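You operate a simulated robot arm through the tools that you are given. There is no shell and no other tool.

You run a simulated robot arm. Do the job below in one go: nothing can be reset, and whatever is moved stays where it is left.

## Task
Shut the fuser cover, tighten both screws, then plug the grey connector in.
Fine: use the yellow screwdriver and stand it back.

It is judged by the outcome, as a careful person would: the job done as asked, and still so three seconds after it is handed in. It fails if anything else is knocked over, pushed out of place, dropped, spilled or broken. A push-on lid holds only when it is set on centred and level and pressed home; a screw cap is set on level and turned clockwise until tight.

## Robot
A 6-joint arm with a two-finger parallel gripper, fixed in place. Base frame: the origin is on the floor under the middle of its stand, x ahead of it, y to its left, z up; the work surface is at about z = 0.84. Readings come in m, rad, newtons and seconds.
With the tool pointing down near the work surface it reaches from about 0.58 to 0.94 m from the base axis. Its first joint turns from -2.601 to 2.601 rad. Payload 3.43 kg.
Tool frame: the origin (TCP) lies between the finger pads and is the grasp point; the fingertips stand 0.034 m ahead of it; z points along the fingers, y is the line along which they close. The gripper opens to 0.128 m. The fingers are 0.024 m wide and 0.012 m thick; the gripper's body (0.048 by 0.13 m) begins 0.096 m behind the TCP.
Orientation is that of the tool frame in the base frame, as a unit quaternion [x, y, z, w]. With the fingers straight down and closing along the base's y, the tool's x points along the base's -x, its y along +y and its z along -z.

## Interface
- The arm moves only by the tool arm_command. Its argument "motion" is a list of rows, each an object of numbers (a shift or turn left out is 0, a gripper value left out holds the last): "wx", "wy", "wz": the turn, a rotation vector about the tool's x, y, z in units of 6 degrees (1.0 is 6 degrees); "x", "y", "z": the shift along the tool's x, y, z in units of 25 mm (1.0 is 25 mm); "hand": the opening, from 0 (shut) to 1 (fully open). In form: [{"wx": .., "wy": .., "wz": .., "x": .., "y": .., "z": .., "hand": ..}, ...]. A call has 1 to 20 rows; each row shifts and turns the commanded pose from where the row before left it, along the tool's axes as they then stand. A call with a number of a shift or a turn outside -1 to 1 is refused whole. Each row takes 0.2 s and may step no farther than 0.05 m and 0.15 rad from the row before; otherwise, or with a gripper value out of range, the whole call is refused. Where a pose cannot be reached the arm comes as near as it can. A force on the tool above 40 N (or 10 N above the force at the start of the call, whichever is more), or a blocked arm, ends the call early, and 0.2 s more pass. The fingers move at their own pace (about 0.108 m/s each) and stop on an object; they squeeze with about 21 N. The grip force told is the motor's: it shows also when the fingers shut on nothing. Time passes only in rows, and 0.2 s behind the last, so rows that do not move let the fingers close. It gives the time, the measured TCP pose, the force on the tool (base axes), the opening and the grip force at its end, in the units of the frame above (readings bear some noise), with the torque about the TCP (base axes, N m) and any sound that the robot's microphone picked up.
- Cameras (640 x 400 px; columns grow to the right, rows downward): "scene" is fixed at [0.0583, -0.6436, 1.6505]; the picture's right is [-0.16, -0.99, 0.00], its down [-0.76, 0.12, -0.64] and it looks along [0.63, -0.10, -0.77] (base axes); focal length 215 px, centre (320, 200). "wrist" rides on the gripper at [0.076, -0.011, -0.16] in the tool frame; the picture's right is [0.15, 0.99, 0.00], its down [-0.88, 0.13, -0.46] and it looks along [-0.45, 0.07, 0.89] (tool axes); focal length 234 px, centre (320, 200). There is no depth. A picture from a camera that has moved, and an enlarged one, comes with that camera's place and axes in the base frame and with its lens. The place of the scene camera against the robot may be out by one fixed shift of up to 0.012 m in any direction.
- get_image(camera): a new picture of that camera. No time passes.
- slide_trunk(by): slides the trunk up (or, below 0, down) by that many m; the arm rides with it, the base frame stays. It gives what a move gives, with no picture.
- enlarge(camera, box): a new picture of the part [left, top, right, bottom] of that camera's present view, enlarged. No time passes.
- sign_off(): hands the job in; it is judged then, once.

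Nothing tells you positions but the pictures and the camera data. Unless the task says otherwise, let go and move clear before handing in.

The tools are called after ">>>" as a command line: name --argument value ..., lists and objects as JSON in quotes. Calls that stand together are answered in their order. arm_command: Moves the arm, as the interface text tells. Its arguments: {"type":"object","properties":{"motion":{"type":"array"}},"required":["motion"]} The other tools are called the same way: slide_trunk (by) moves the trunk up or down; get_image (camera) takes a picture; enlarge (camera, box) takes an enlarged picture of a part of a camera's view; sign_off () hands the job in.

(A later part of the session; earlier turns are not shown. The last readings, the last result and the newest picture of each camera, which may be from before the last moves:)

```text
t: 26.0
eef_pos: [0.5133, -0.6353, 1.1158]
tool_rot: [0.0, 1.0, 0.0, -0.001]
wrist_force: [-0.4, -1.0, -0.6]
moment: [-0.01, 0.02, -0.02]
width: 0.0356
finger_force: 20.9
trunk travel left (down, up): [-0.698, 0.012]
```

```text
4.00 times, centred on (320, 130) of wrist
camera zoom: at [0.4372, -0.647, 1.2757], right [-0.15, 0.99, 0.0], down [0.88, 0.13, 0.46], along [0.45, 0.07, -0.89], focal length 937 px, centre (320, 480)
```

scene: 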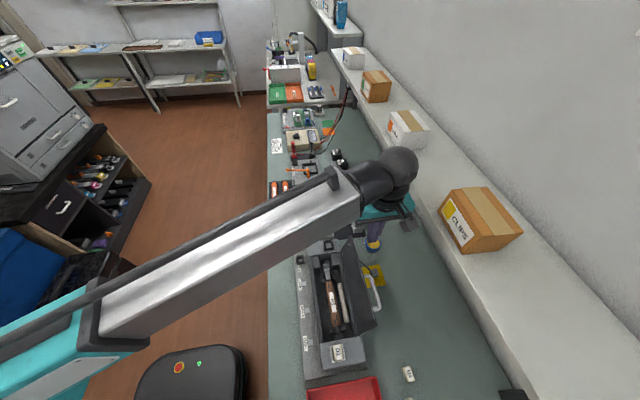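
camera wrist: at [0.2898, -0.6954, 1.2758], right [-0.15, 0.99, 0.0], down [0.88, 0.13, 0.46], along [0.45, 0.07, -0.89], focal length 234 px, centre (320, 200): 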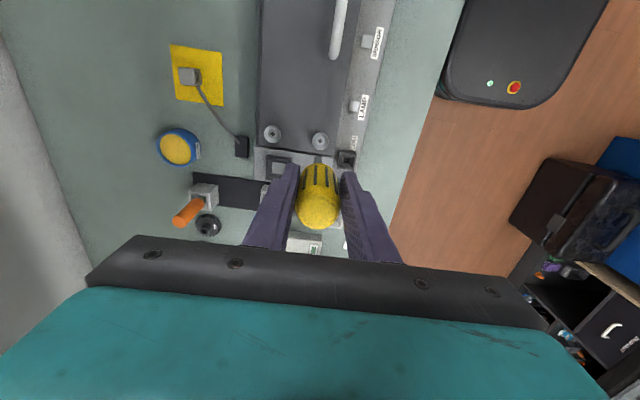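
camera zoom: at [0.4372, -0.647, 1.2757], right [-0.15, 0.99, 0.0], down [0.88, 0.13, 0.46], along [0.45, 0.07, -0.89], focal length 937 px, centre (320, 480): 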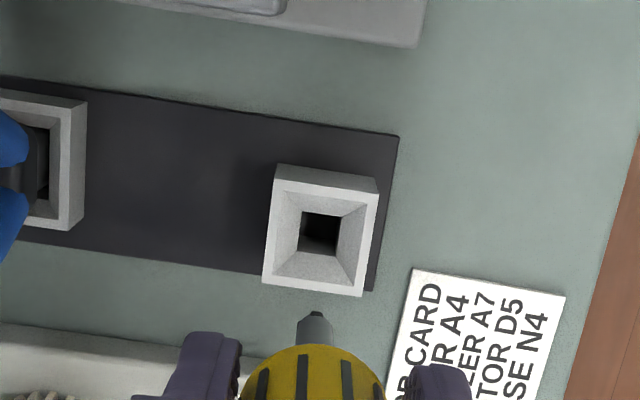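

The screwdriver slid up a few millimetres in the grip at that touch. I'll lower it into the holder until it lightly touches bottom.

>>> arm_command --motion '[{"z": 1}, {"z": 1}, {"z": 1}, {"z": 1}, {"z": 1}, {"z": 0.8}, {}]'

>>> enlarge --camera "wrist" --box '[240, 110, 400, 210]'

```text
t: 27.6
eef_pos: [0.5153, -0.6367, 0.9716]
tool_rot: [0.001, 1.0, 0.0, 0.0]
wrist_force: [-0.5, -0.4, -1.4]
moment: [0.0, 0.07, 0.03]
width: 0.0356
finger_force: 20.9
trunk travel left (down, up): [-0.698, 0.012]
```

```text
4.00 times, centred on (320, 160) of wrist
camera zoom: at [0.4377, -0.6468, 1.1301], right [-0.15, 0.99, 0.0], down [0.88, 0.13, 0.46], along [0.45, 0.07, -0.89], focal length 937 px, centre (320, 360)
```

zoom: 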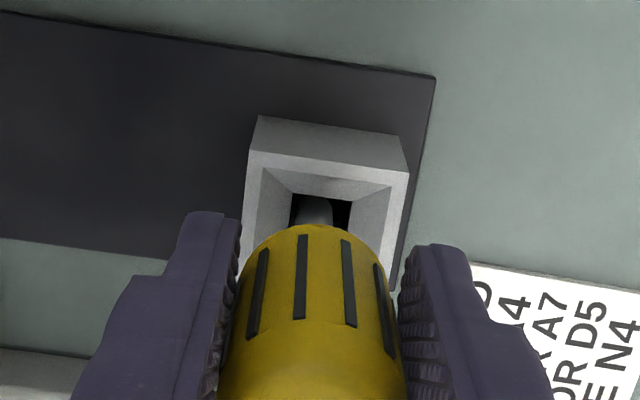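

>>> arm_command --motion '[{"z": 0.2}, {"z": 0.2}, {"z": 0.1}, {}]'

```text
t: 28.6
eef_pos: [0.5128, -0.6365, 0.9586]
tool_rot: [0.0, 1.0, 0.001, 0.001]
wrist_force: [0.4, 0.3, -0.6]
moment: [-0.01, 0.02, 0.0]
width: 0.0358
finger_force: 21.1
trunk travel left (down, up): [-0.698, 0.012]
```

No touch yet; I keep lowering gently.

>>> arm_command --motion '[{"z": 0.1}, {"z": 0.1}, {}]'

>>> enlarge --camera "wrist" --box '[240, 110, 400, 210]'

```text
t: 29.4
eef_pos: [0.5125, -0.6369, 0.9541]
tool_rot: [0.0, 1.0, -0.002, 0.001]
wrist_force: [1.6, -3.1, 17.1]
moment: [-0.29, -0.22, -0.07]
width: 0.0361
finger_force: 20.9
trunk travel left (down, up): [-0.698, 0.012]
```

```text
4.00 times, centred on (320, 160) of wrist
camera zoom: at [0.4366, -0.646, 1.1148], right [-0.15, 0.99, 0.0], down [0.88, 0.13, 0.46], along [0.45, 0.06, -0.89], focal length 937 px, centre (320, 360)
```

zoom: 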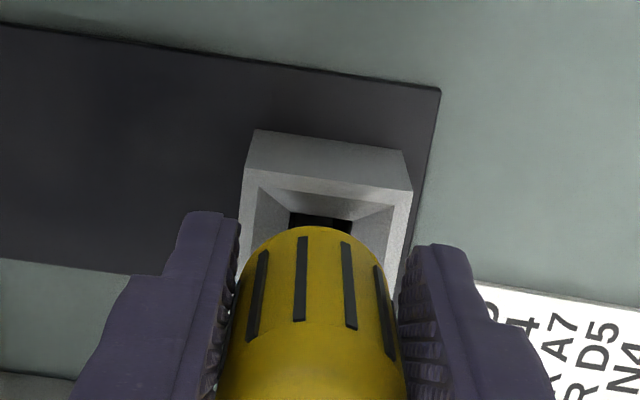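

It touches bottom at TCP z ≈ 0.954. I'll let go, rise clear and turn the hand a quarter turn, so the fingers centre the handle in x. The last grip already told me its y, about −0.6365.

>>> arm_command --motion '[{"z": -0.1}, {"hand": 0.6}, {"hand": 0.6}, {"hand": 0.6}, {"z": -1}, {"z": -1}, {"z": -1}, {"z": -1}, {"x": -0.3}, {}]'

>>> enlarge --camera "wrist" --box '[240, 110, 400, 210]'

```text
t: 31.6
eef_pos: [0.5228, -0.6358, 1.0558]
tool_rot: [-0.001, 1.0, 0.0, 0.0]
wrist_force: [-0.1, 0.3, 0.5]
moment: [0.0, 0.0, 0.02]
width: 0.0766
finger_force: 0.0
trunk travel left (down, up): [-0.698, 0.012]
```

```text
4.00 times, centred on (320, 160) of wrist
camera zoom: at [0.4451, -0.6458, 1.2155], right [-0.15, 0.99, 0.0], down [0.88, 0.13, 0.46], along [0.45, 0.07, -0.89], focal length 937 px, centre (320, 360)
```

zoom: 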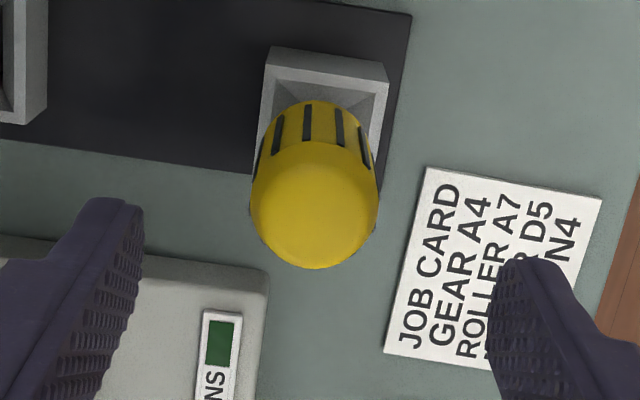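

Released and still upright in its holder. Now I turn the hand −90° while above it.

>>> arm_command --motion '[{"wz": -1}, {"wz": -1}, {"wz": -1}, {"wz": -1}, {"wz": -1}, {"wz": -1}, {"wz": -1}, {"wz": -1}, {"wz": -1}, {"wz": -1}, {"wz": -1}, {"wz": -1}, {"wz": -1}, {"wz": -1}, {"wz": -1}, {}]'

>>> get_image --camera "wrist"

>>> enlarge --camera "wrist" --box '[240, 110, 400, 210]'

```text
t: 35.0
eef_pos: [0.5206, -0.6341, 1.0574]
tool_rot: [0.707, -0.707, 0.0, 0.0]
wrist_force: [0.6, 0.2, 0.1]
moment: [0.02, 0.02, -0.02]
width: 0.0769
finger_force: 0.1
trunk travel left (down, up): [-0.698, 0.012]
```

```text
taken
camera wrist: at [0.5319, -0.7108, 1.2158], right [-0.99, -0.15, 0.0], down [-0.13, 0.88, 0.46], along [-0.07, 0.45, -0.89], focal length 234 px, centre (320, 200)
```

wrist: 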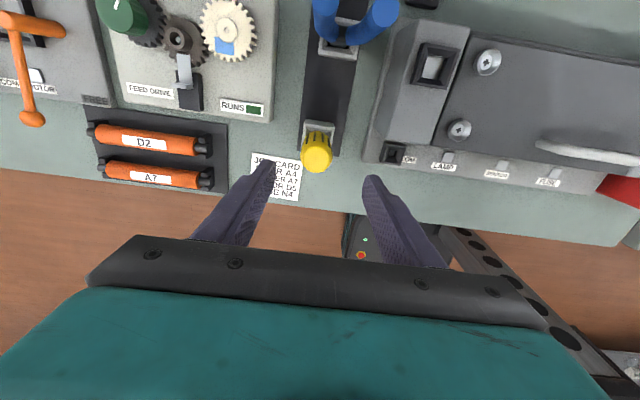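

```text
4.00 times, centred on (320, 160) of wrist
camera zoom: at [0.5319, -0.7108, 1.2158], right [-0.99, -0.15, 0.0], down [-0.13, 0.88, 0.46], along [-0.07, 0.45, -0.89], focal length 937 px, centre (320, 360)
```

zoom: 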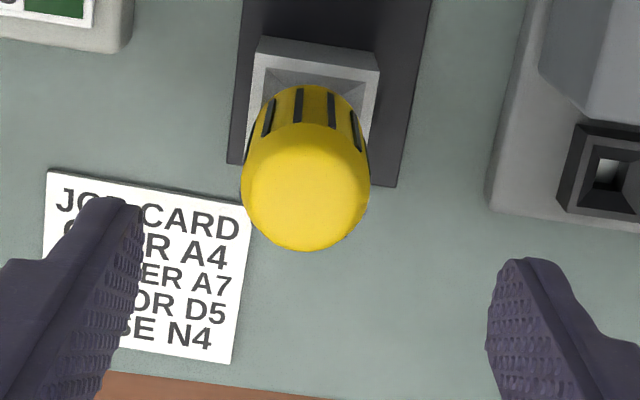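

The handle's axis is at x ≈ 0.5236, so my first grip was about 9 mm off. I'll correct by 3 mm and go down to grip it on centre.

>>> arm_command --motion '[{"y": -0.12, "x": 0.04}, {"z": 1}, {"z": 1}, {"z": 1}, {"z": 0.6}, {}]'

>>> get_image --camera "wrist"

>>> enlarge --camera "wrist" --box '[240, 110, 400, 210]'

```text
t: 36.4
eef_pos: [0.5238, -0.6363, 0.9659]
tool_rot: [-0.707, 0.707, 0.0, 0.0]
wrist_force: [0.5, 0.0, -0.3]
moment: [-0.02, 0.01, -0.01]
width: 0.077
finger_force: 0.0
trunk travel left (down, up): [-0.698, 0.012]
```

```text
taken
camera wrist: at [0.5341, -0.7113, 1.1253], right [-0.99, -0.15, 0.0], down [-0.13, 0.88, 0.46], along [-0.07, 0.45, -0.89], focal length 234 px, centre (320, 200)
```

wrist: 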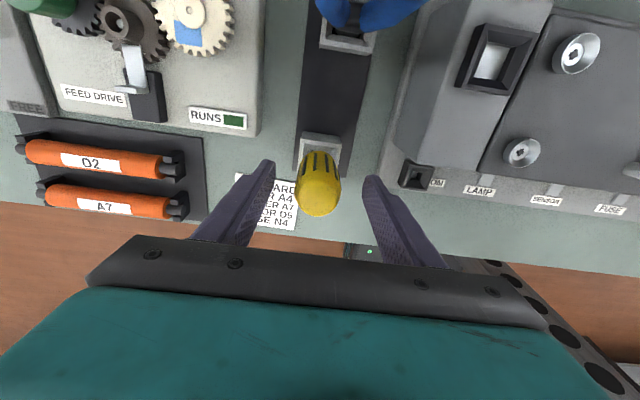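

```text
4.00 times, centred on (320, 160) of wrist
camera zoom: at [0.5341, -0.7113, 1.1253], right [-0.99, -0.15, 0.0], down [-0.13, 0.88, 0.46], along [-0.07, 0.45, -0.89], focal length 937 px, centre (320, 360)
```

zoom: 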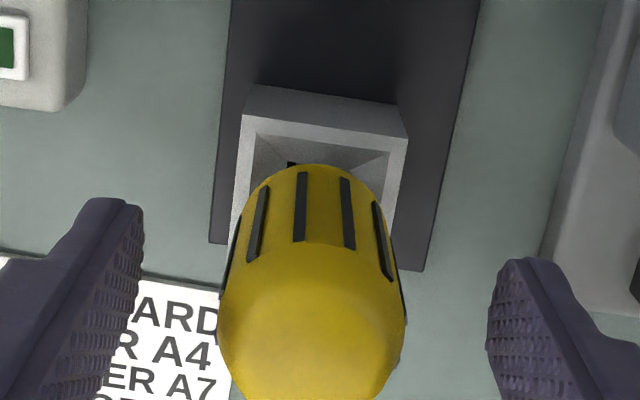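

The fore-aft alignment looks right now. A 1 mm trim, and then I close on the handle.

>>> arm_command --motion '[{"y": -0.04}, {"hand": 0}, {"hand": 0}, {"hand": 0}, {"hand": 0}]'

>>> enlarge --camera "wrist" --box '[240, 110, 400, 210]'

```text
t: 37.6
eef_pos: [0.5254, -0.6365, 0.9661]
tool_rot: [0.707, -0.707, 0.0, 0.0]
wrist_force: [0.4, -0.3, 0.4]
moment: [0.02, -0.04, 0.0]
width: 0.0355
finger_force: 21.0
trunk travel left (down, up): [-0.698, 0.012]
```

```text
4.00 times, centred on (320, 160) of wrist
camera zoom: at [0.5355, -0.7116, 1.1255], right [-0.99, -0.15, 0.0], down [-0.13, 0.88, 0.46], along [-0.07, 0.45, -0.89], focal length 937 px, centre (320, 360)
```

zoom: 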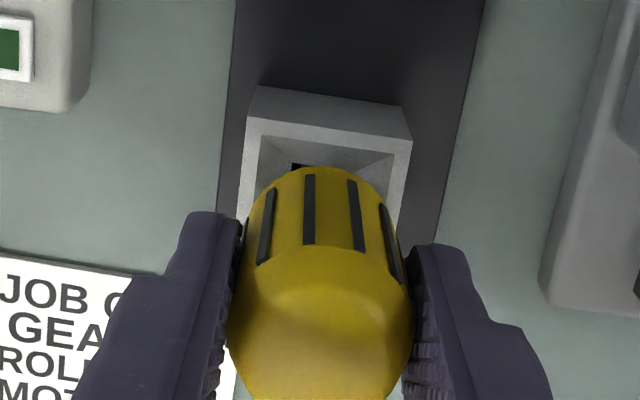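

Gripped on centre. I'm lifting straight up and checking that the tip lies on the tool axis.

>>> arm_command --motion '[{"z": -0.5}, {"z": -1}, {"z": -1}, {"z": -1}, {"z": -1}, {"z": -1}, {"z": -0.8}, {}]'

>>> enlarge --camera "wrist" --box '[240, 80, 400, 180]'

>>> enlarge --camera "scene" --box '[230, 150, 390, 250]'

```text
t: 39.4
eef_pos: [0.526, -0.6362, 1.1228]
tool_rot: [-0.707, 0.707, 0.0, -0.001]
wrist_force: [0.3, -1.4, -1.2]
moment: [-0.01, -0.04, 0.04]
width: 0.0355
finger_force: 20.3
trunk travel left (down, up): [-0.698, 0.012]
```

```text
4.00 times, centred on (320, 130) of wrist
camera zoom: at [0.5365, -0.7115, 1.283], right [-0.99, -0.15, 0.0], down [-0.13, 0.88, 0.46], along [-0.07, 0.45, -0.89], focal length 937 px, centre (320, 480)
```

zoom: 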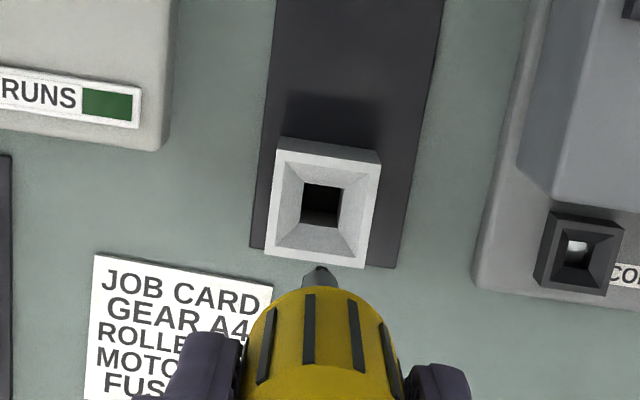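

```text
4.00 times, centred on (310, 200) of scene
camera zoom: at [0.0583, -0.6436, 1.6505], right [-0.16, -0.99, 0.0], down [-0.76, 0.12, -0.64], along [0.63, -0.1, -0.77], focal length 860 px, centre (360, 200)
```

zoom: 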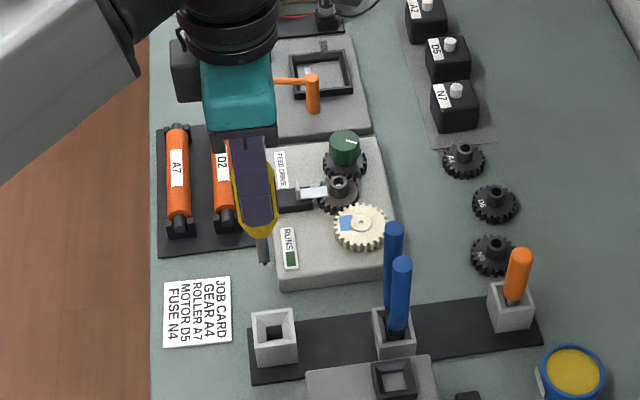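

The tip is on the tool axis, about 0.13 m below the TCP. I'll carry it back over the nearer screw and line it up in the picture.

>>> arm_command --motion '[{"y": 0.9, "x": 0.27}, {"y": 0.9, "x": 0.27}, {"y": 0.9, "x": 0.27}, {"y": 0.9, "x": 0.27}, {"y": 0.9, "x": 0.28}, {"y": 0.9, "x": 0.28}, {"y": 0.92, "x": 0.28}, {}]'

>>> get_image --camera "wrist"

>>> enlarge --camera "wrist" --box '[270, 110, 370, 172]'

>>> enlarge --camera "scene" --box '[290, 210, 370, 260]'

```text
t: 41.2
eef_pos: [0.367, -0.6843, 1.1233]
tool_rot: [-0.707, 0.707, 0.0, 0.0]
wrist_force: [0.7, 0.2, -0.7]
moment: [0.01, 0.03, -0.01]
width: 0.0354
finger_force: 21.3
trunk travel left (down, up): [-0.698, 0.012]
```

```text
taken
camera wrist: at [0.378, -0.7602, 1.2834], right [-0.99, -0.15, 0.0], down [-0.13, 0.88, 0.46], along [-0.07, 0.45, -0.89], focal length 234 px, centre (320, 200)
```

wrist: 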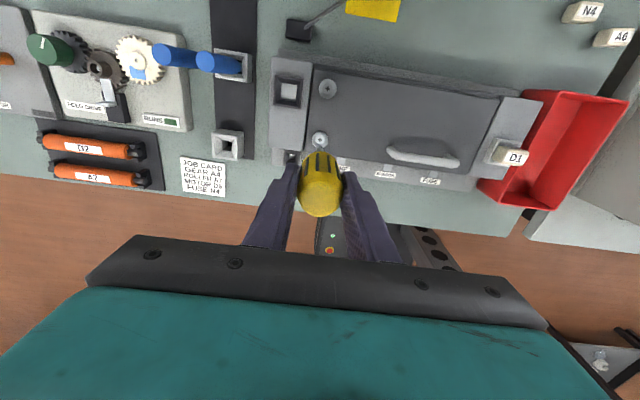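

```text
6.40 times, centred on (320, 141) of wrist
camera zoom: at [0.378, -0.7602, 1.2834], right [-0.99, -0.15, 0.0], down [-0.13, 0.88, 0.46], along [-0.07, 0.45, -0.89], focal length 1499 px, centre (320, 578)
```

zoom: 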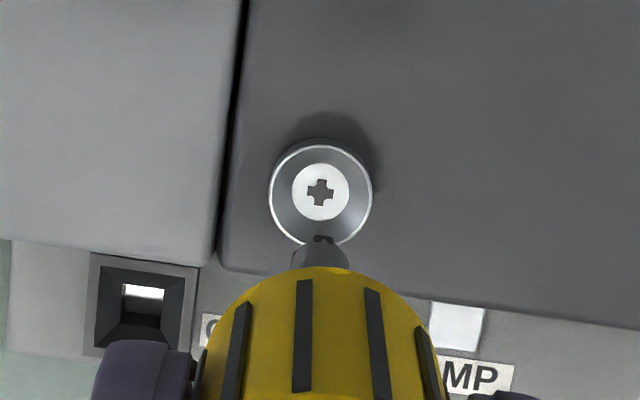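

```text
8.00 times, centred on (330, 235) of scene
camera zoom: at [0.0583, -0.6436, 1.6505], right [-0.16, -0.99, 0.0], down [-0.76, 0.12, -0.64], along [0.63, -0.1, -0.77], focal length 1721 px, centre (240, -80)
```

zoom: 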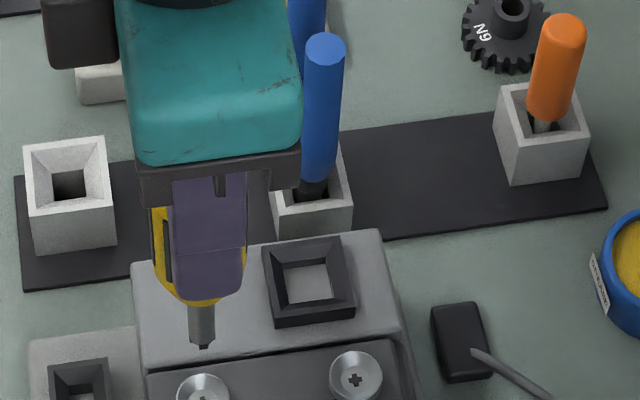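

Sideways alignment is within about half a millimetre. I'll come down 38 mm, which leaves roughly 15 mm of gap, and look again to judge the other direction.

>>> arm_command --motion '[{"z": 0.76}, {"z": 0.76}, {}]'

>>> enlarge --camera "wrist" --box '[280, 120, 360, 170]'

>>> enlarge --camera "scene" --box '[300, 230, 350, 262]'

```text
t: 42.0
eef_pos: [0.3678, -0.684, 1.0851]
tool_rot: [-0.707, 0.708, 0.0, -0.001]
wrist_force: [0.8, 0.0, -0.7]
moment: [0.02, 0.02, 0.02]
width: 0.0353
finger_force: 21.0
trunk travel left (down, up): [-0.698, 0.012]
```

```text
8.00 times, centred on (320, 145) of wrist
camera zoom: at [0.3781, -0.7601, 1.2449], right [-0.99, -0.15, 0.0], down [-0.13, 0.88, 0.46], along [-0.07, 0.45, -0.89], focal length 1873 px, centre (320, 640)
```

zoom: 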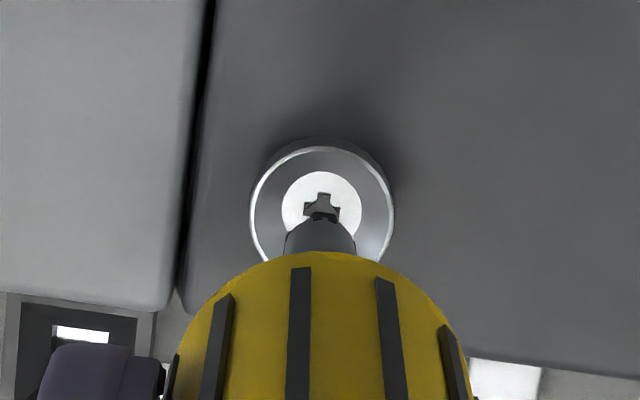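

```text
12.50 times, centred on (325, 246) of scene
camera zoom: at [0.0583, -0.6436, 1.6505], right [-0.16, -0.99, 0.0], down [-0.76, 0.12, -0.64], along [0.63, -0.1, -0.77], focal length 2689 px, centre (258, -375)
```

zoom: 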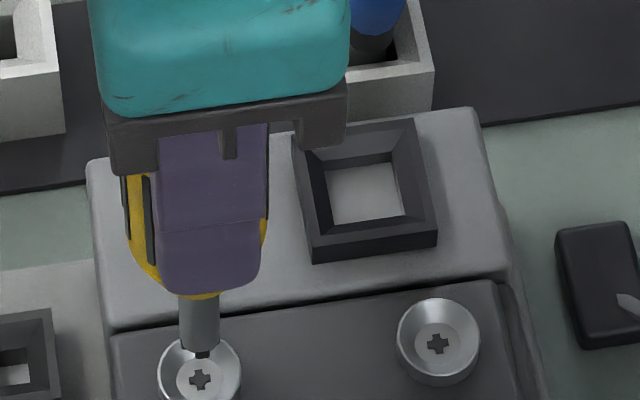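

The scene view says the tip is about 1.2 mm toward −y of the cross, and the wrist view says somewhat more. I'll shift 1.5 mm toward +y and close most of the gap.

>>> arm_command --motion '[{"x": -0.06}, {"z": 0.36}, {}]'

>>> enlarge --camera "wrist" --box '[280, 120, 360, 170]'

>>> enlarge --camera "scene" --box '[300, 235, 350, 267]'

```text
t: 42.8
eef_pos: [0.3671, -0.6833, 1.0765]
tool_rot: [-0.707, 0.707, 0.0, -0.001]
wrist_force: [0.4, -0.4, -0.5]
moment: [0.01, 0.01, -0.01]
width: 0.0354
finger_force: 21.6
trunk travel left (down, up): [-0.698, 0.012]
```

```text
8.00 times, centred on (320, 145) of wrist
camera zoom: at [0.3777, -0.7586, 1.2361], right [-0.99, -0.15, 0.0], down [-0.13, 0.88, 0.46], along [-0.07, 0.45, -0.89], focal length 1873 px, centre (320, 640)
```

zoom: 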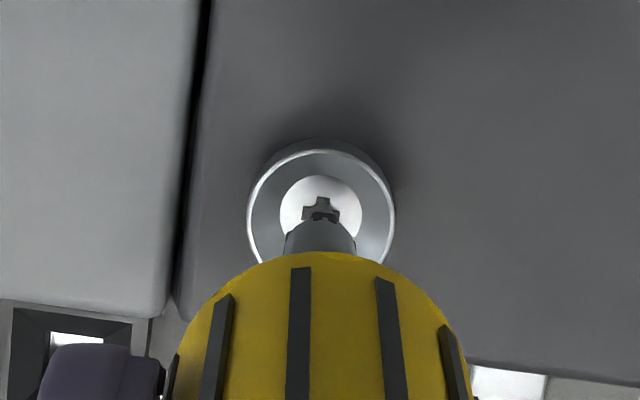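

```text
12.50 times, centred on (325, 251) of scene
camera zoom: at [0.0583, -0.6436, 1.6505], right [-0.16, -0.99, 0.0], down [-0.76, 0.12, -0.64], along [0.63, -0.1, -0.77], focal length 2689 px, centre (258, -438)
```

zoom: 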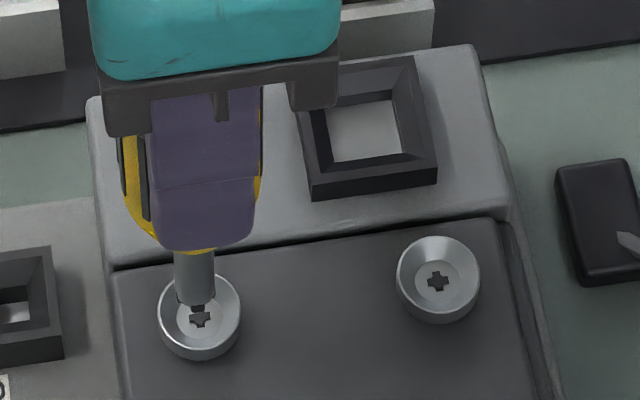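

Both views now agree to within a millimetre, with a gap of about 7 mm. I'm lowering slowly until the tip seats.

>>> arm_command --motion '[{"z": 0.1}, {"z": 0.1}, {"z": 0.06}, {}]'

>>> enlarge --camera "scene" --box '[300, 235, 350, 267]'

```text
t: 43.8
eef_pos: [0.3674, -0.6834, 1.0692]
tool_rot: [-0.707, 0.707, -0.001, 0.0]
wrist_force: [-0.1, 1.0, -0.8]
moment: [0.02, -0.01, -0.01]
width: 0.0353
finger_force: 21.2
trunk travel left (down, up): [-0.698, 0.012]
```

```text
12.50 times, centred on (325, 251) of scene
camera zoom: at [0.0583, -0.6436, 1.6505], right [-0.16, -0.99, 0.0], down [-0.76, 0.12, -0.64], along [0.63, -0.1, -0.77], focal length 2689 px, centre (258, -438)
```

zoom: 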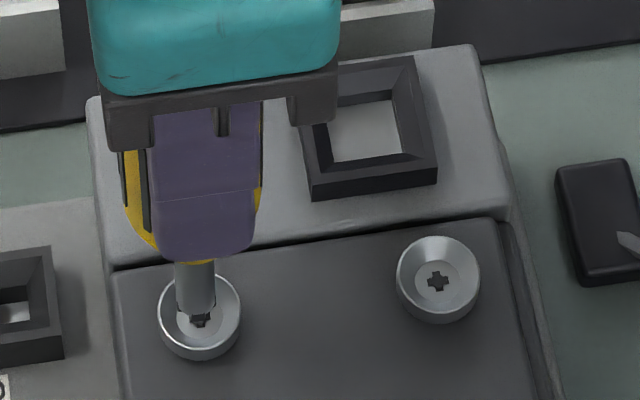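

>>> arm_command --motion '[{"z": 0.06}, {"z": 0.06}, {}]'

>>> enlarge --camera "scene" --box '[300, 235, 350, 267]'

>>> enlarge --camera "wrist" --box '[280, 120, 360, 170]'

```text
t: 44.6
eef_pos: [0.3674, -0.6822, 1.0669]
tool_rot: [-0.707, 0.707, 0.001, 0.0]
wrist_force: [-1.5, 0.3, -0.8]
moment: [0.02, -0.01, 0.04]
width: 0.0352
finger_force: 21.2
trunk travel left (down, up): [-0.698, 0.012]
```

```text
12.50 times, centred on (325, 251) of scene
camera zoom: at [0.0583, -0.6436, 1.6505], right [-0.16, -0.99, 0.0], down [-0.76, 0.12, -0.64], along [0.63, -0.1, -0.77], focal length 2689 px, centre (258, -438)
```

zoom: 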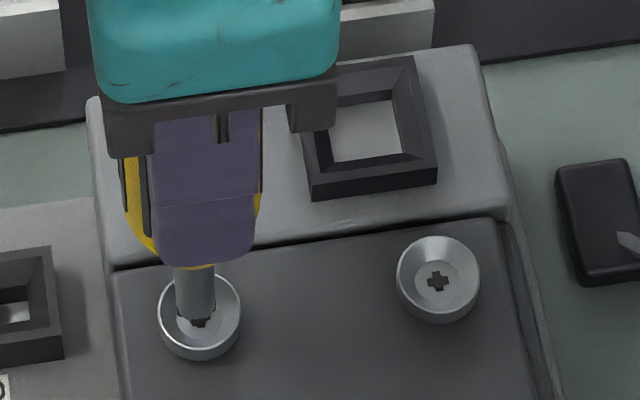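

```text
8.00 times, centred on (320, 145) of wrist
camera zoom: at [0.3778, -0.7586, 1.2269], right [-0.99, -0.15, 0.0], down [-0.13, 0.88, 0.46], along [-0.07, 0.45, -0.89], focal length 1873 px, centre (320, 640)
```

zoom: 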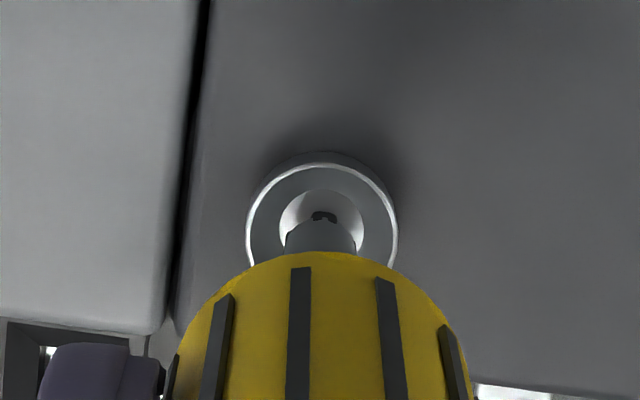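

>>> arm_command --motion '[{"z": 0.06}, {"z": 0.06}, {}]'

```text
t: 45.4
eef_pos: [0.366, -0.6832, 1.0634]
tool_rot: [-0.707, 0.707, 0.001, 0.0]
wrist_force: [-0.1, -0.6, -1.8]
moment: [0.01, -0.04, -0.05]
width: 0.0354
finger_force: 20.8
trunk travel left (down, up): [-0.698, 0.012]
```

>>> arm_command --motion '[{"z": 0.06}, {"z": 0.06}, {}]'

>>> enlarge --camera "scene" --box '[300, 235, 350, 267]'

>>> enlarge --camera "wrist" --box '[280, 120, 360, 170]'

```text
t: 46.2
eef_pos: [0.3672, -0.683, 1.0611]
tool_rot: [-0.707, 0.707, 0.0, 0.0]
wrist_force: [-0.4, -0.2, -1.1]
moment: [-0.02, 0.0, 0.04]
width: 0.0353
finger_force: 20.6
trunk travel left (down, up): [-0.698, 0.012]
```

```text
12.50 times, centred on (325, 251) of scene
camera zoom: at [0.0583, -0.6436, 1.6505], right [-0.16, -0.99, 0.0], down [-0.76, 0.12, -0.64], along [0.63, -0.1, -0.77], focal length 2689 px, centre (258, -438)
```

zoom: 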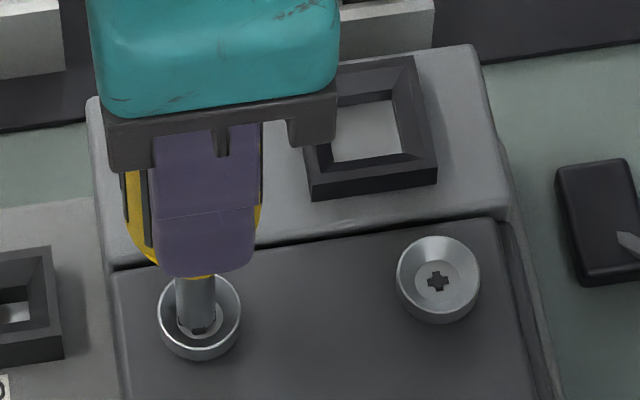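

```text
8.00 times, centred on (320, 145) of wrist
camera zoom: at [0.3779, -0.7587, 1.2207], right [-0.99, -0.15, 0.0], down [-0.13, 0.88, 0.46], along [-0.07, 0.45, -0.89], focal length 1873 px, centre (320, 640)
```

zoom: 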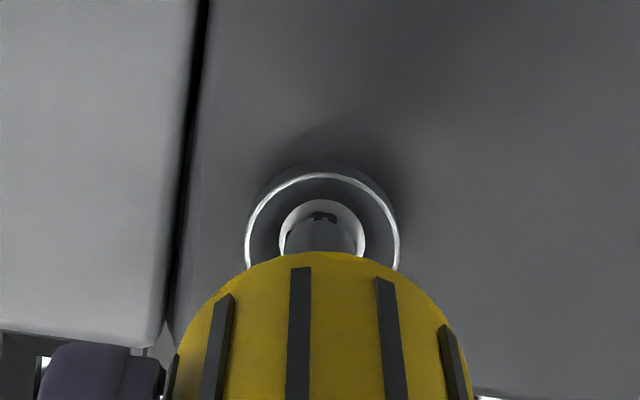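

No contact force yet; I continue down in small steps.

>>> arm_command --motion '[{"z": 0.06}, {"z": 0.06}, {}]'

```text
t: 47.0
eef_pos: [0.3661, -0.6829, 1.0589]
tool_rot: [-0.707, 0.707, -0.002, -0.001]
wrist_force: [1.5, -2.6, 14.9]
moment: [-0.29, -0.15, -0.01]
width: 0.0354
finger_force: 21.2
trunk travel left (down, up): [-0.698, 0.012]
```

Contact at TCP z ≈ 1.059, with a slight side load that says the tip is a hair too far toward +y. I'll ease it over, then begin turning clockwise.

>>> arm_command --motion '[{"x": 0.03, "y": -0.016}, {"wz": 1}, {"wz": 1}, {"wz": 1}, {"wz": 1}, {}]'

>>> enlarge --camera "scene" --box '[300, 235, 350, 267]'

>>> enlarge --camera "wrist" --box '[280, 120, 360, 170]'

```text
t: 48.4
eef_pos: [0.3667, -0.6828, 1.0598]
tool_rot: [-0.543, 0.84, -0.001, 0.0]
wrist_force: [-0.1, -0.2, 15.4]
moment: [0.0, -0.06, -0.02]
width: 0.0353
finger_force: 21.0
trunk travel left (down, up): [-0.698, 0.012]
```

```text
12.50 times, centred on (325, 251) of scene
camera zoom: at [0.0583, -0.6436, 1.6505], right [-0.16, -0.99, 0.0], down [-0.76, 0.12, -0.64], along [0.63, -0.1, -0.77], focal length 2689 px, centre (258, -438)
```

zoom: 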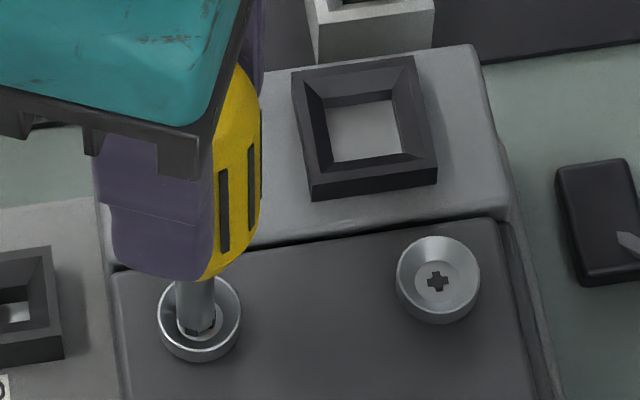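

```text
8.00 times, centred on (320, 145) of wrist
camera zoom: at [0.3459, -0.7562, 1.2186], right [-0.96, 0.27, 0.0], down [0.24, 0.86, 0.45], along [0.12, 0.44, -0.89], focal length 1873 px, centre (320, 640)
```

zoom: 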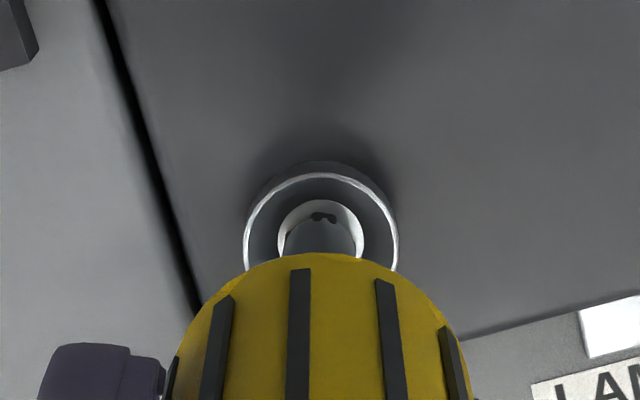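

The side load is gone and 15 N presses on the screw. I continue clockwise.

>>> arm_command --motion '[{"wz": 1}, {"wz": 1}, {"wz": 1}, {"wz": 1}, {"wz": 1}, {"wz": 1}, {"wz": 1}, {"wz": 1}, {"wz": 1}, {"wz": 1}, {}]'

>>> enlarge --camera "scene" --box '[300, 235, 350, 267]'

>>> enlarge --camera "wrist" --box '[280, 120, 360, 170]'

```text
t: 50.8
eef_pos: [0.367, -0.6842, 1.0575]
tool_rot: [-0.051, 0.999, 0.001, 0.0]
wrist_force: [1.2, -0.8, 8.6]
moment: [-0.02, -0.09, -0.01]
width: 0.0353
finger_force: 20.9
trunk travel left (down, up): [-0.698, 0.012]
```

```text
12.50 times, centred on (325, 251) of scene
camera zoom: at [0.0583, -0.6436, 1.6505], right [-0.16, -0.99, 0.0], down [-0.76, 0.12, -0.64], along [0.63, -0.1, -0.77], focal length 2689 px, centre (258, -438)
```

zoom: 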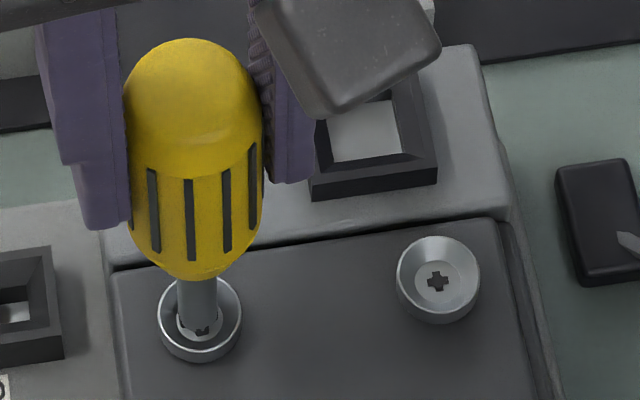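

```text
8.00 times, centred on (320, 145) of wrist
camera zoom: at [0.2926, -0.702, 1.2182], right [-0.25, 0.97, 0.0], down [0.86, 0.22, 0.46], along [0.44, 0.11, -0.89], focal length 1873 px, centre (320, 640)
```

zoom: 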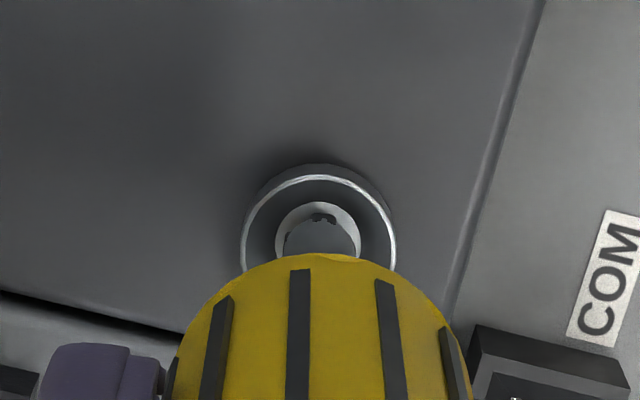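

The axial force dropped from 15 to 8.6 N, so the screw is going down as it turns. I continue clockwise with a slight feed downward.

>>> arm_command --motion '[{"wz": 1, "z": 0.01}, {"wz": 1, "z": 0.01}, {"wz": 1, "z": 0.01}, {"wz": 1, "z": 0.01}, {"wz": 1, "z": 0.01}, {"wz": 1, "z": 0.01}, {"wz": 1, "z": 0.01}, {"wz": 1, "z": 0.01}, {"wz": 1, "z": 0.01}, {"wz": 1, "z": 0.01}, {}]'

>>> enlarge --camera "scene" --box '[300, 235, 350, 267]'

```text
t: 53.2
eef_pos: [0.3662, -0.6829, 1.0574]
tool_rot: [0.455, 0.891, 0.0, 0.0]
wrist_force: [0.8, -0.6, 15.8]
moment: [-0.14, -0.08, -0.02]
width: 0.0355
finger_force: 21.2
trunk travel left (down, up): [-0.698, 0.012]
```

```text
12.50 times, centred on (325, 251) of scene
camera zoom: at [0.0583, -0.6436, 1.6505], right [-0.16, -0.99, 0.0], down [-0.76, 0.12, -0.64], along [0.63, -0.1, -0.77], focal length 2689 px, centre (258, -438)
```

zoom: 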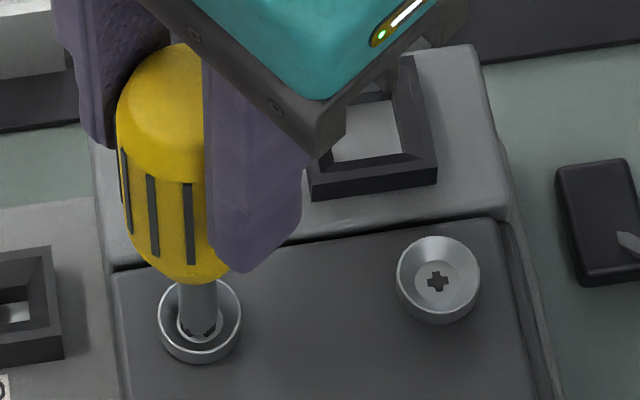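

The cross can be seen turning with the driver. I continue clockwise and watch the torque.

>>> arm_command --motion '[{"wz": 1}, {"wz": 1}, {"wz": 1}, {"wz": 1}, {"wz": 1}, {"wz": 1}, {"wz": 1}, {"wz": 1}, {"wz": 1}, {"wz": 1}, {"wz": 1}, {"wz": 1}, {"wz": 1}, {"wz": 1}, {"wz": 1}, {}]'

>>> enlarge --camera "scene" --box '[300, 235, 350, 267]'

```text
t: 56.6
eef_pos: [0.3679, -0.6845, 1.0567]
tool_rot: [0.951, 0.308, 0.0, 0.001]
wrist_force: [0.0, 2.0, 6.5]
moment: [0.11, -0.08, -0.01]
width: 0.0355
finger_force: 21.2
trunk travel left (down, up): [-0.698, 0.012]
```

```text
12.50 times, centred on (325, 251) of scene
camera zoom: at [0.0583, -0.6436, 1.6505], right [-0.16, -0.99, 0.0], down [-0.76, 0.12, -0.64], along [0.63, -0.1, -0.77], focal length 2689 px, centre (258, -438)
```

zoom: 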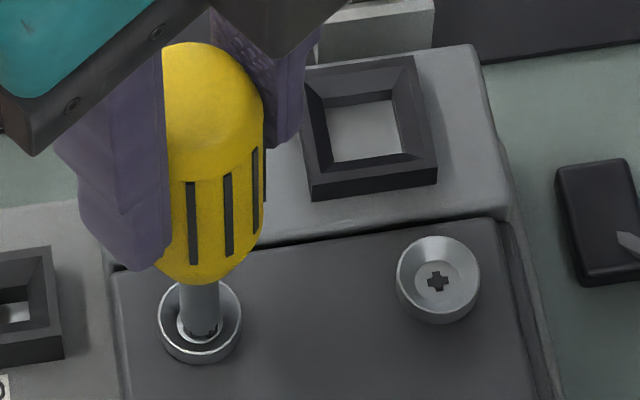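

The force falls as the screw sinks, which means it's threading in. I continue clockwise with a little feed.

>>> arm_command --motion '[{"wz": 1, "z": 0.01}, {"wz": 1, "z": 0.01}, {"wz": 1, "z": 0.01}, {"wz": 1, "z": 0.01}, {"wz": 1, "z": 0.01}, {"wz": 1, "z": 0.01}, {"wz": 1, "z": 0.01}, {"wz": 1, "z": 0.01}, {"wz": 1, "z": 0.01}, {"wz": 1, "z": 0.01}, {"wz": 1}, {"wz": 1}, {"wz": 1}, {"wz": 1}, {"wz": 1}, {}]'

>>> enlarge --camera "scene" --box '[300, 235, 350, 267]'

```text
t: 60.0
eef_pos: [0.368, -0.6838, 1.0554]
tool_rot: [0.891, -0.455, 0.0, -0.001]
wrist_force: [-0.1, -0.4, 13.7]
moment: [-0.06, -0.04, 0.0]
width: 0.0354
finger_force: 20.9
trunk travel left (down, up): [-0.698, 0.012]
```

```text
12.50 times, centred on (325, 251) of scene
camera zoom: at [0.0583, -0.6436, 1.6505], right [-0.16, -0.99, 0.0], down [-0.76, 0.12, -0.64], along [0.63, -0.1, -0.77], focal length 2689 px, centre (258, -438)
```

zoom: 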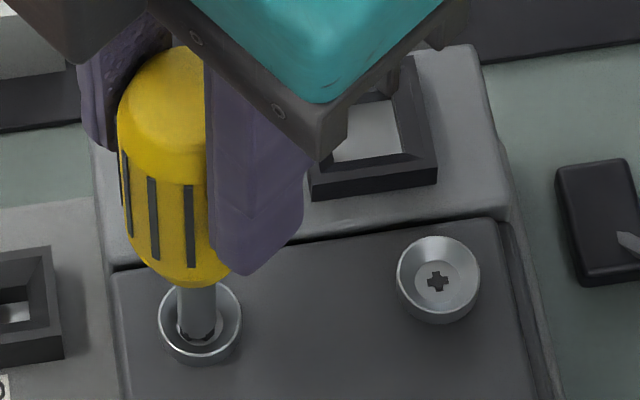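

>>> arm_command --motion '[{"wz": 1}, {"wz": 1}, {"wz": 1}, {"wz": 1}, {"wz": 1}, {"wz": 1, "z": 0.01}, {"wz": 1, "z": 0.01}, {"wz": 1, "z": 0.01}, {"wz": 1, "z": 0.01}, {"wz": 1, "z": 0.01}, {"wz": 1, "z": 0.01}, {"wz": 1, "z": 0.01}, {"wz": 1, "z": 0.01}, {"wz": 1}, {"wz": 1}, {"wz": 1}, {"wz": 1}, {"wz": 1}, {"wz": 1}, {}]'

>>> enlarge --camera "scene" --box '[300, 235, 350, 267]'

```text
t: 64.2
eef_pos: [0.3535, -0.6906, 1.0539]
tool_rot: [0.871, -0.491, 0.001, -0.002]
wrist_force: [9.2, 1.9, 5.1]
moment: [0.29, -1.04, 0.02]
width: 0.0399
finger_force: 21.5
out of reach, approached as far as the arm can: row 1, 2, 3, 4, 5, 6, 7, 8, 9, 10, 11, 12, 13, 14, 15, 16, 17, 18, 19
trunk travel left (down, up): [-0.698, 0.012]
```

```text
12.50 times, centred on (325, 251) of scene
camera zoom: at [0.0583, -0.6436, 1.6505], right [-0.16, -0.99, 0.0], down [-0.76, 0.12, -0.64], along [0.63, -0.1, -0.77], focal length 2689 px, centre (258, -438)
```

zoom: 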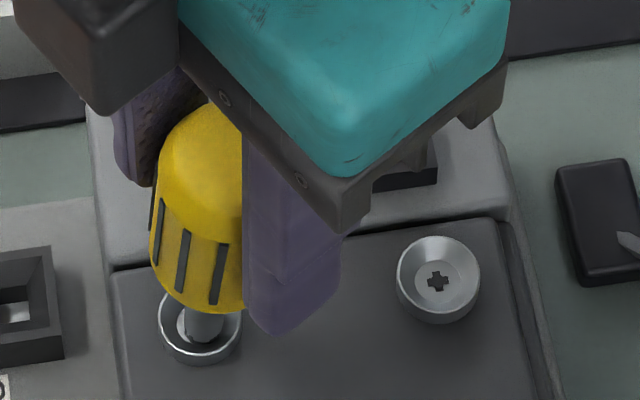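

The wrist reached its turn limit, and the arm drifted sideways, tilting the driver between the pads. I'll move back over the screw along the same line so the pads straighten the handle again.

>>> arm_command --motion '[{"x": 0.02, "y": -0.2}, {"x": 0.02, "y": -0.2}, {"x": 0.02, "y": -0.2}, {}]'

>>> enlarge --camera "scene" --box '[300, 235, 350, 267]'

>>> get_image --camera "wrist"

```text
t: 65.2
eef_pos: [0.3601, -0.6862, 1.0525]
tool_rot: [0.874, -0.486, 0.002, -0.003]
wrist_force: [4.6, 3.8, 1.1]
moment: [0.43, -0.51, 0.02]
width: 0.0363
finger_force: 21.1
out of reach, approached as far as the arm can: row 3
trunk travel left (down, up): [-0.698, 0.012]
```

```text
12.50 times, centred on (325, 251) of scene
camera zoom: at [0.0583, -0.6436, 1.6505], right [-0.16, -0.99, 0.0], down [-0.76, 0.12, -0.64], along [0.63, -0.1, -0.77], focal length 2689 px, centre (258, -438)
```

zoom: 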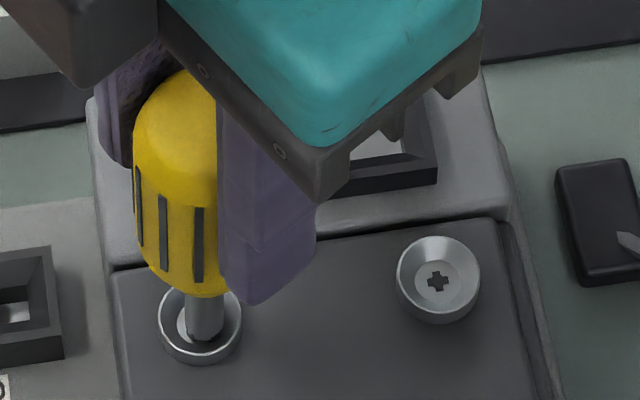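

```text
taken
camera wrist: at [0.409, -0.7448, 1.2123], right [-0.76, -0.65, -0.01], down [-0.58, 0.68, 0.45], along [-0.29, 0.35, -0.89], focal length 234 px, centre (320, 200)
```

wrist: 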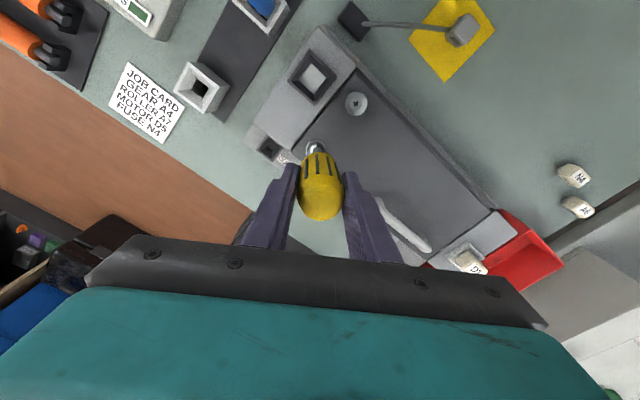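

I'll lift off the screw, then unwind the wrist and check how the driver sits in the grip.

>>> arm_command --motion '[{"z": -0.5}, {"z": -0.7}, {"wz": -1}, {"wz": -1}, {"wz": -1}, {"wz": -1}, {"wz": -1}, {"wz": -1}, {"wz": -1}, {"wz": -1}, {"wz": -1}, {"wz": -1}, {"wz": -1}, {"wz": -1}, {"wz": -1}, {"wz": -1}, {"wz": -1}, {"wz": -1}, {}]'

>>> enlarge --camera "scene" --box '[290, 215, 370, 265]'

>>> enlarge --camera "wrist" --box '[240, 100, 400, 200]'

```text
t: 69.2
eef_pos: [0.3599, -0.6879, 1.082]
tool_rot: [0.947, 0.32, 0.001, 0.0]
wrist_force: [0.6, -0.1, -1.0]
moment: [-0.02, -0.01, -0.02]
width: 0.0354
finger_force: 20.4
trunk travel left (down, up): [-0.698, 0.012]
```

```text
8.00 times, centred on (330, 240) of scene
camera zoom: at [0.0583, -0.6436, 1.6505], right [-0.16, -0.99, 0.0], down [-0.76, 0.12, -0.64], along [0.63, -0.1, -0.77], focal length 1721 px, centre (240, -120)
```

zoom: 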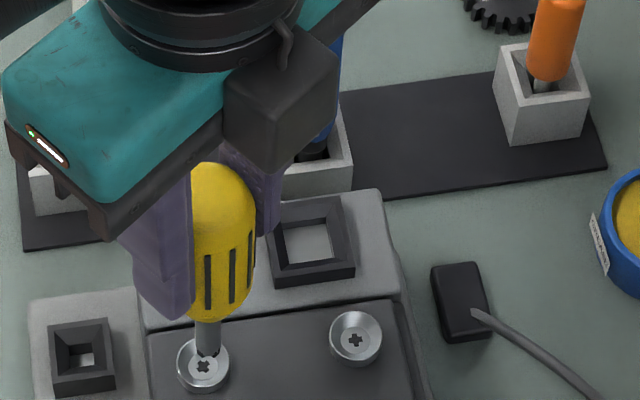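

```text
4.00 times, centred on (320, 150) of wrist
camera zoom: at [0.4126, -0.632, 1.2424], right [0.72, -0.7, 0.0], down [-0.62, -0.64, 0.45], along [-0.31, -0.32, -0.89], focal length 937 px, centre (320, 400)
```

zoom: 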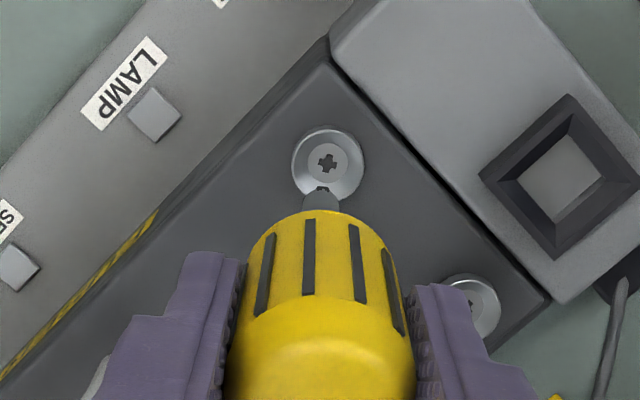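

The screw's cross is visibly turned, about 45° relative to the other one, so it's working. I keep unwinding the wrist above the screw.

>>> arm_command --motion '[{"wz": -1}, {"wz": -1}, {"wz": -1}, {"wz": -1}, {"wz": -1}, {"wz": -1}, {"wz": -1}, {"wz": -1}, {"wz": -1}, {"wz": -1}, {"wz": -1}, {"wz": -1}, {"wz": -1}, {"wz": -1}, {"wz": -1}, {"wz": -1}, {"wz": -1}, {"wz": -1}, {"wz": -1}, {"wz": -1}]'

>>> arm_command --motion '[{"wz": -1}, {"wz": -1}, {"wz": -1}, {"wz": -1}, {"wz": -1}, {"wz": -1}, {"wz": -1}, {"wz": -1}, {"wz": -1}, {"wz": -1}, {"wz": -1}, {"wz": -1}, {"wz": -1}, {"wz": -1}, {"wz": -1}, {"wz": -1}, {"wz": -1}, {"wz": -1}, {"wz": -1}, {"wz": -1}]'

```text
t: 73.4
eef_pos: [0.3607, -0.6869, 1.0815]
tool_rot: [0.197, 0.98, 0.002, 0.002]
wrist_force: [0.1, -0.6, -1.0]
moment: [0.02, 0.0, 0.03]
width: 0.0352
finger_force: 21.1
trunk travel left (down, up): [-0.698, 0.012]
```

```text
t: 77.6
eef_pos: [0.3607, -0.6868, 1.0829]
tool_rot: [0.75, -0.661, 0.001, -0.002]
wrist_force: [-0.5, 0.2, -0.3]
moment: [-0.02, -0.06, -0.01]
width: 0.0353
finger_force: 20.8
trunk travel left (down, up): [-0.698, 0.012]
```

>>> arm_command --motion '[{"wz": -1}, {"wz": -1}, {"wz": -1}, {"wz": -1}, {"wz": -1}, {"wz": -1}, {"wz": -1}, {"wz": -1}, {"wz": -1}, {"wz": -1}, {"wz": -1}, {"wz": -1}, {"wz": -1}, {"wz": -1}, {"wz": -1}]'

>>> get_image --camera "wrist"

>>> enlarge --camera "wrist" --box '[270, 110, 370, 172]'

>>> enlarge --camera "scene" --box '[300, 230, 350, 262]'

```text
t: 80.8
eef_pos: [0.3607, -0.6882, 1.0818]
tool_rot: [0.8, -0.6, 0.001, 0.0]
wrist_force: [0.0, -0.5, -0.3]
moment: [-0.01, -0.02, 0.03]
width: 0.0353
finger_force: 21.2
out of reach, approached as far as the arm can: row 2, 3, 4, 5, 6, 7, 8, 9, 10, 11, 12, 13, 14, 15
trunk travel left (down, up): [-0.698, 0.012]
```

```text
taken
camera wrist: at [0.391, -0.7565, 1.2423], right [-0.91, -0.42, 0.0], down [-0.37, 0.81, 0.46], along [-0.19, 0.42, -0.89], focal length 234 px, centre (320, 200)
```

wrist: 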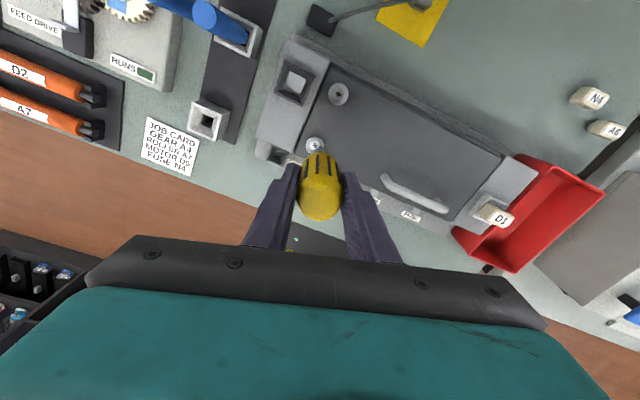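

```text
6.40 times, centred on (320, 141) of wrist
camera zoom: at [0.391, -0.7565, 1.2423], right [-0.91, -0.42, 0.0], down [-0.37, 0.81, 0.46], along [-0.19, 0.42, -0.89], focal length 1499 px, centre (320, 578)
```

zoom: 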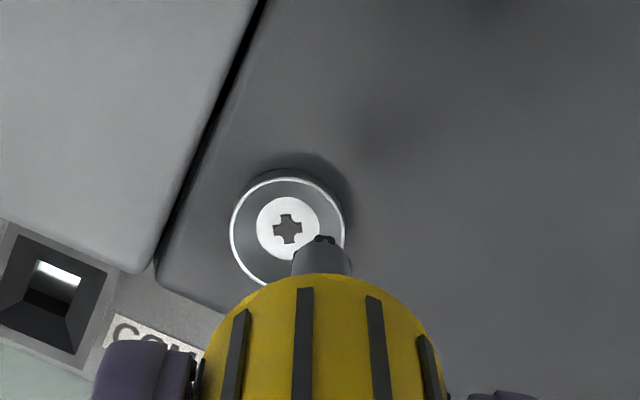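

```text
12.50 times, centred on (325, 246) of scene
camera zoom: at [0.0583, -0.6436, 1.6505], right [-0.16, -0.99, 0.0], down [-0.76, 0.12, -0.64], along [0.63, -0.1, -0.77], focal length 2689 px, centre (258, -375)
```

zoom: 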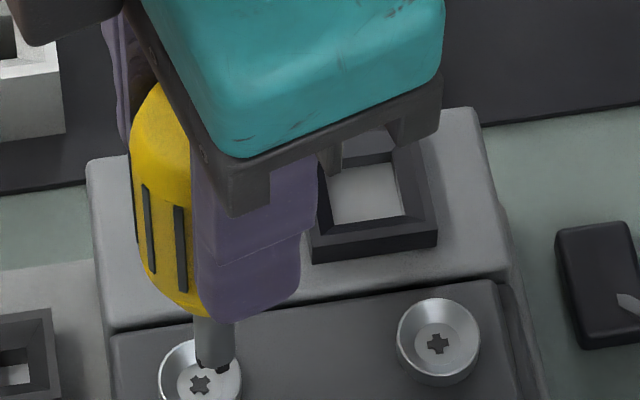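

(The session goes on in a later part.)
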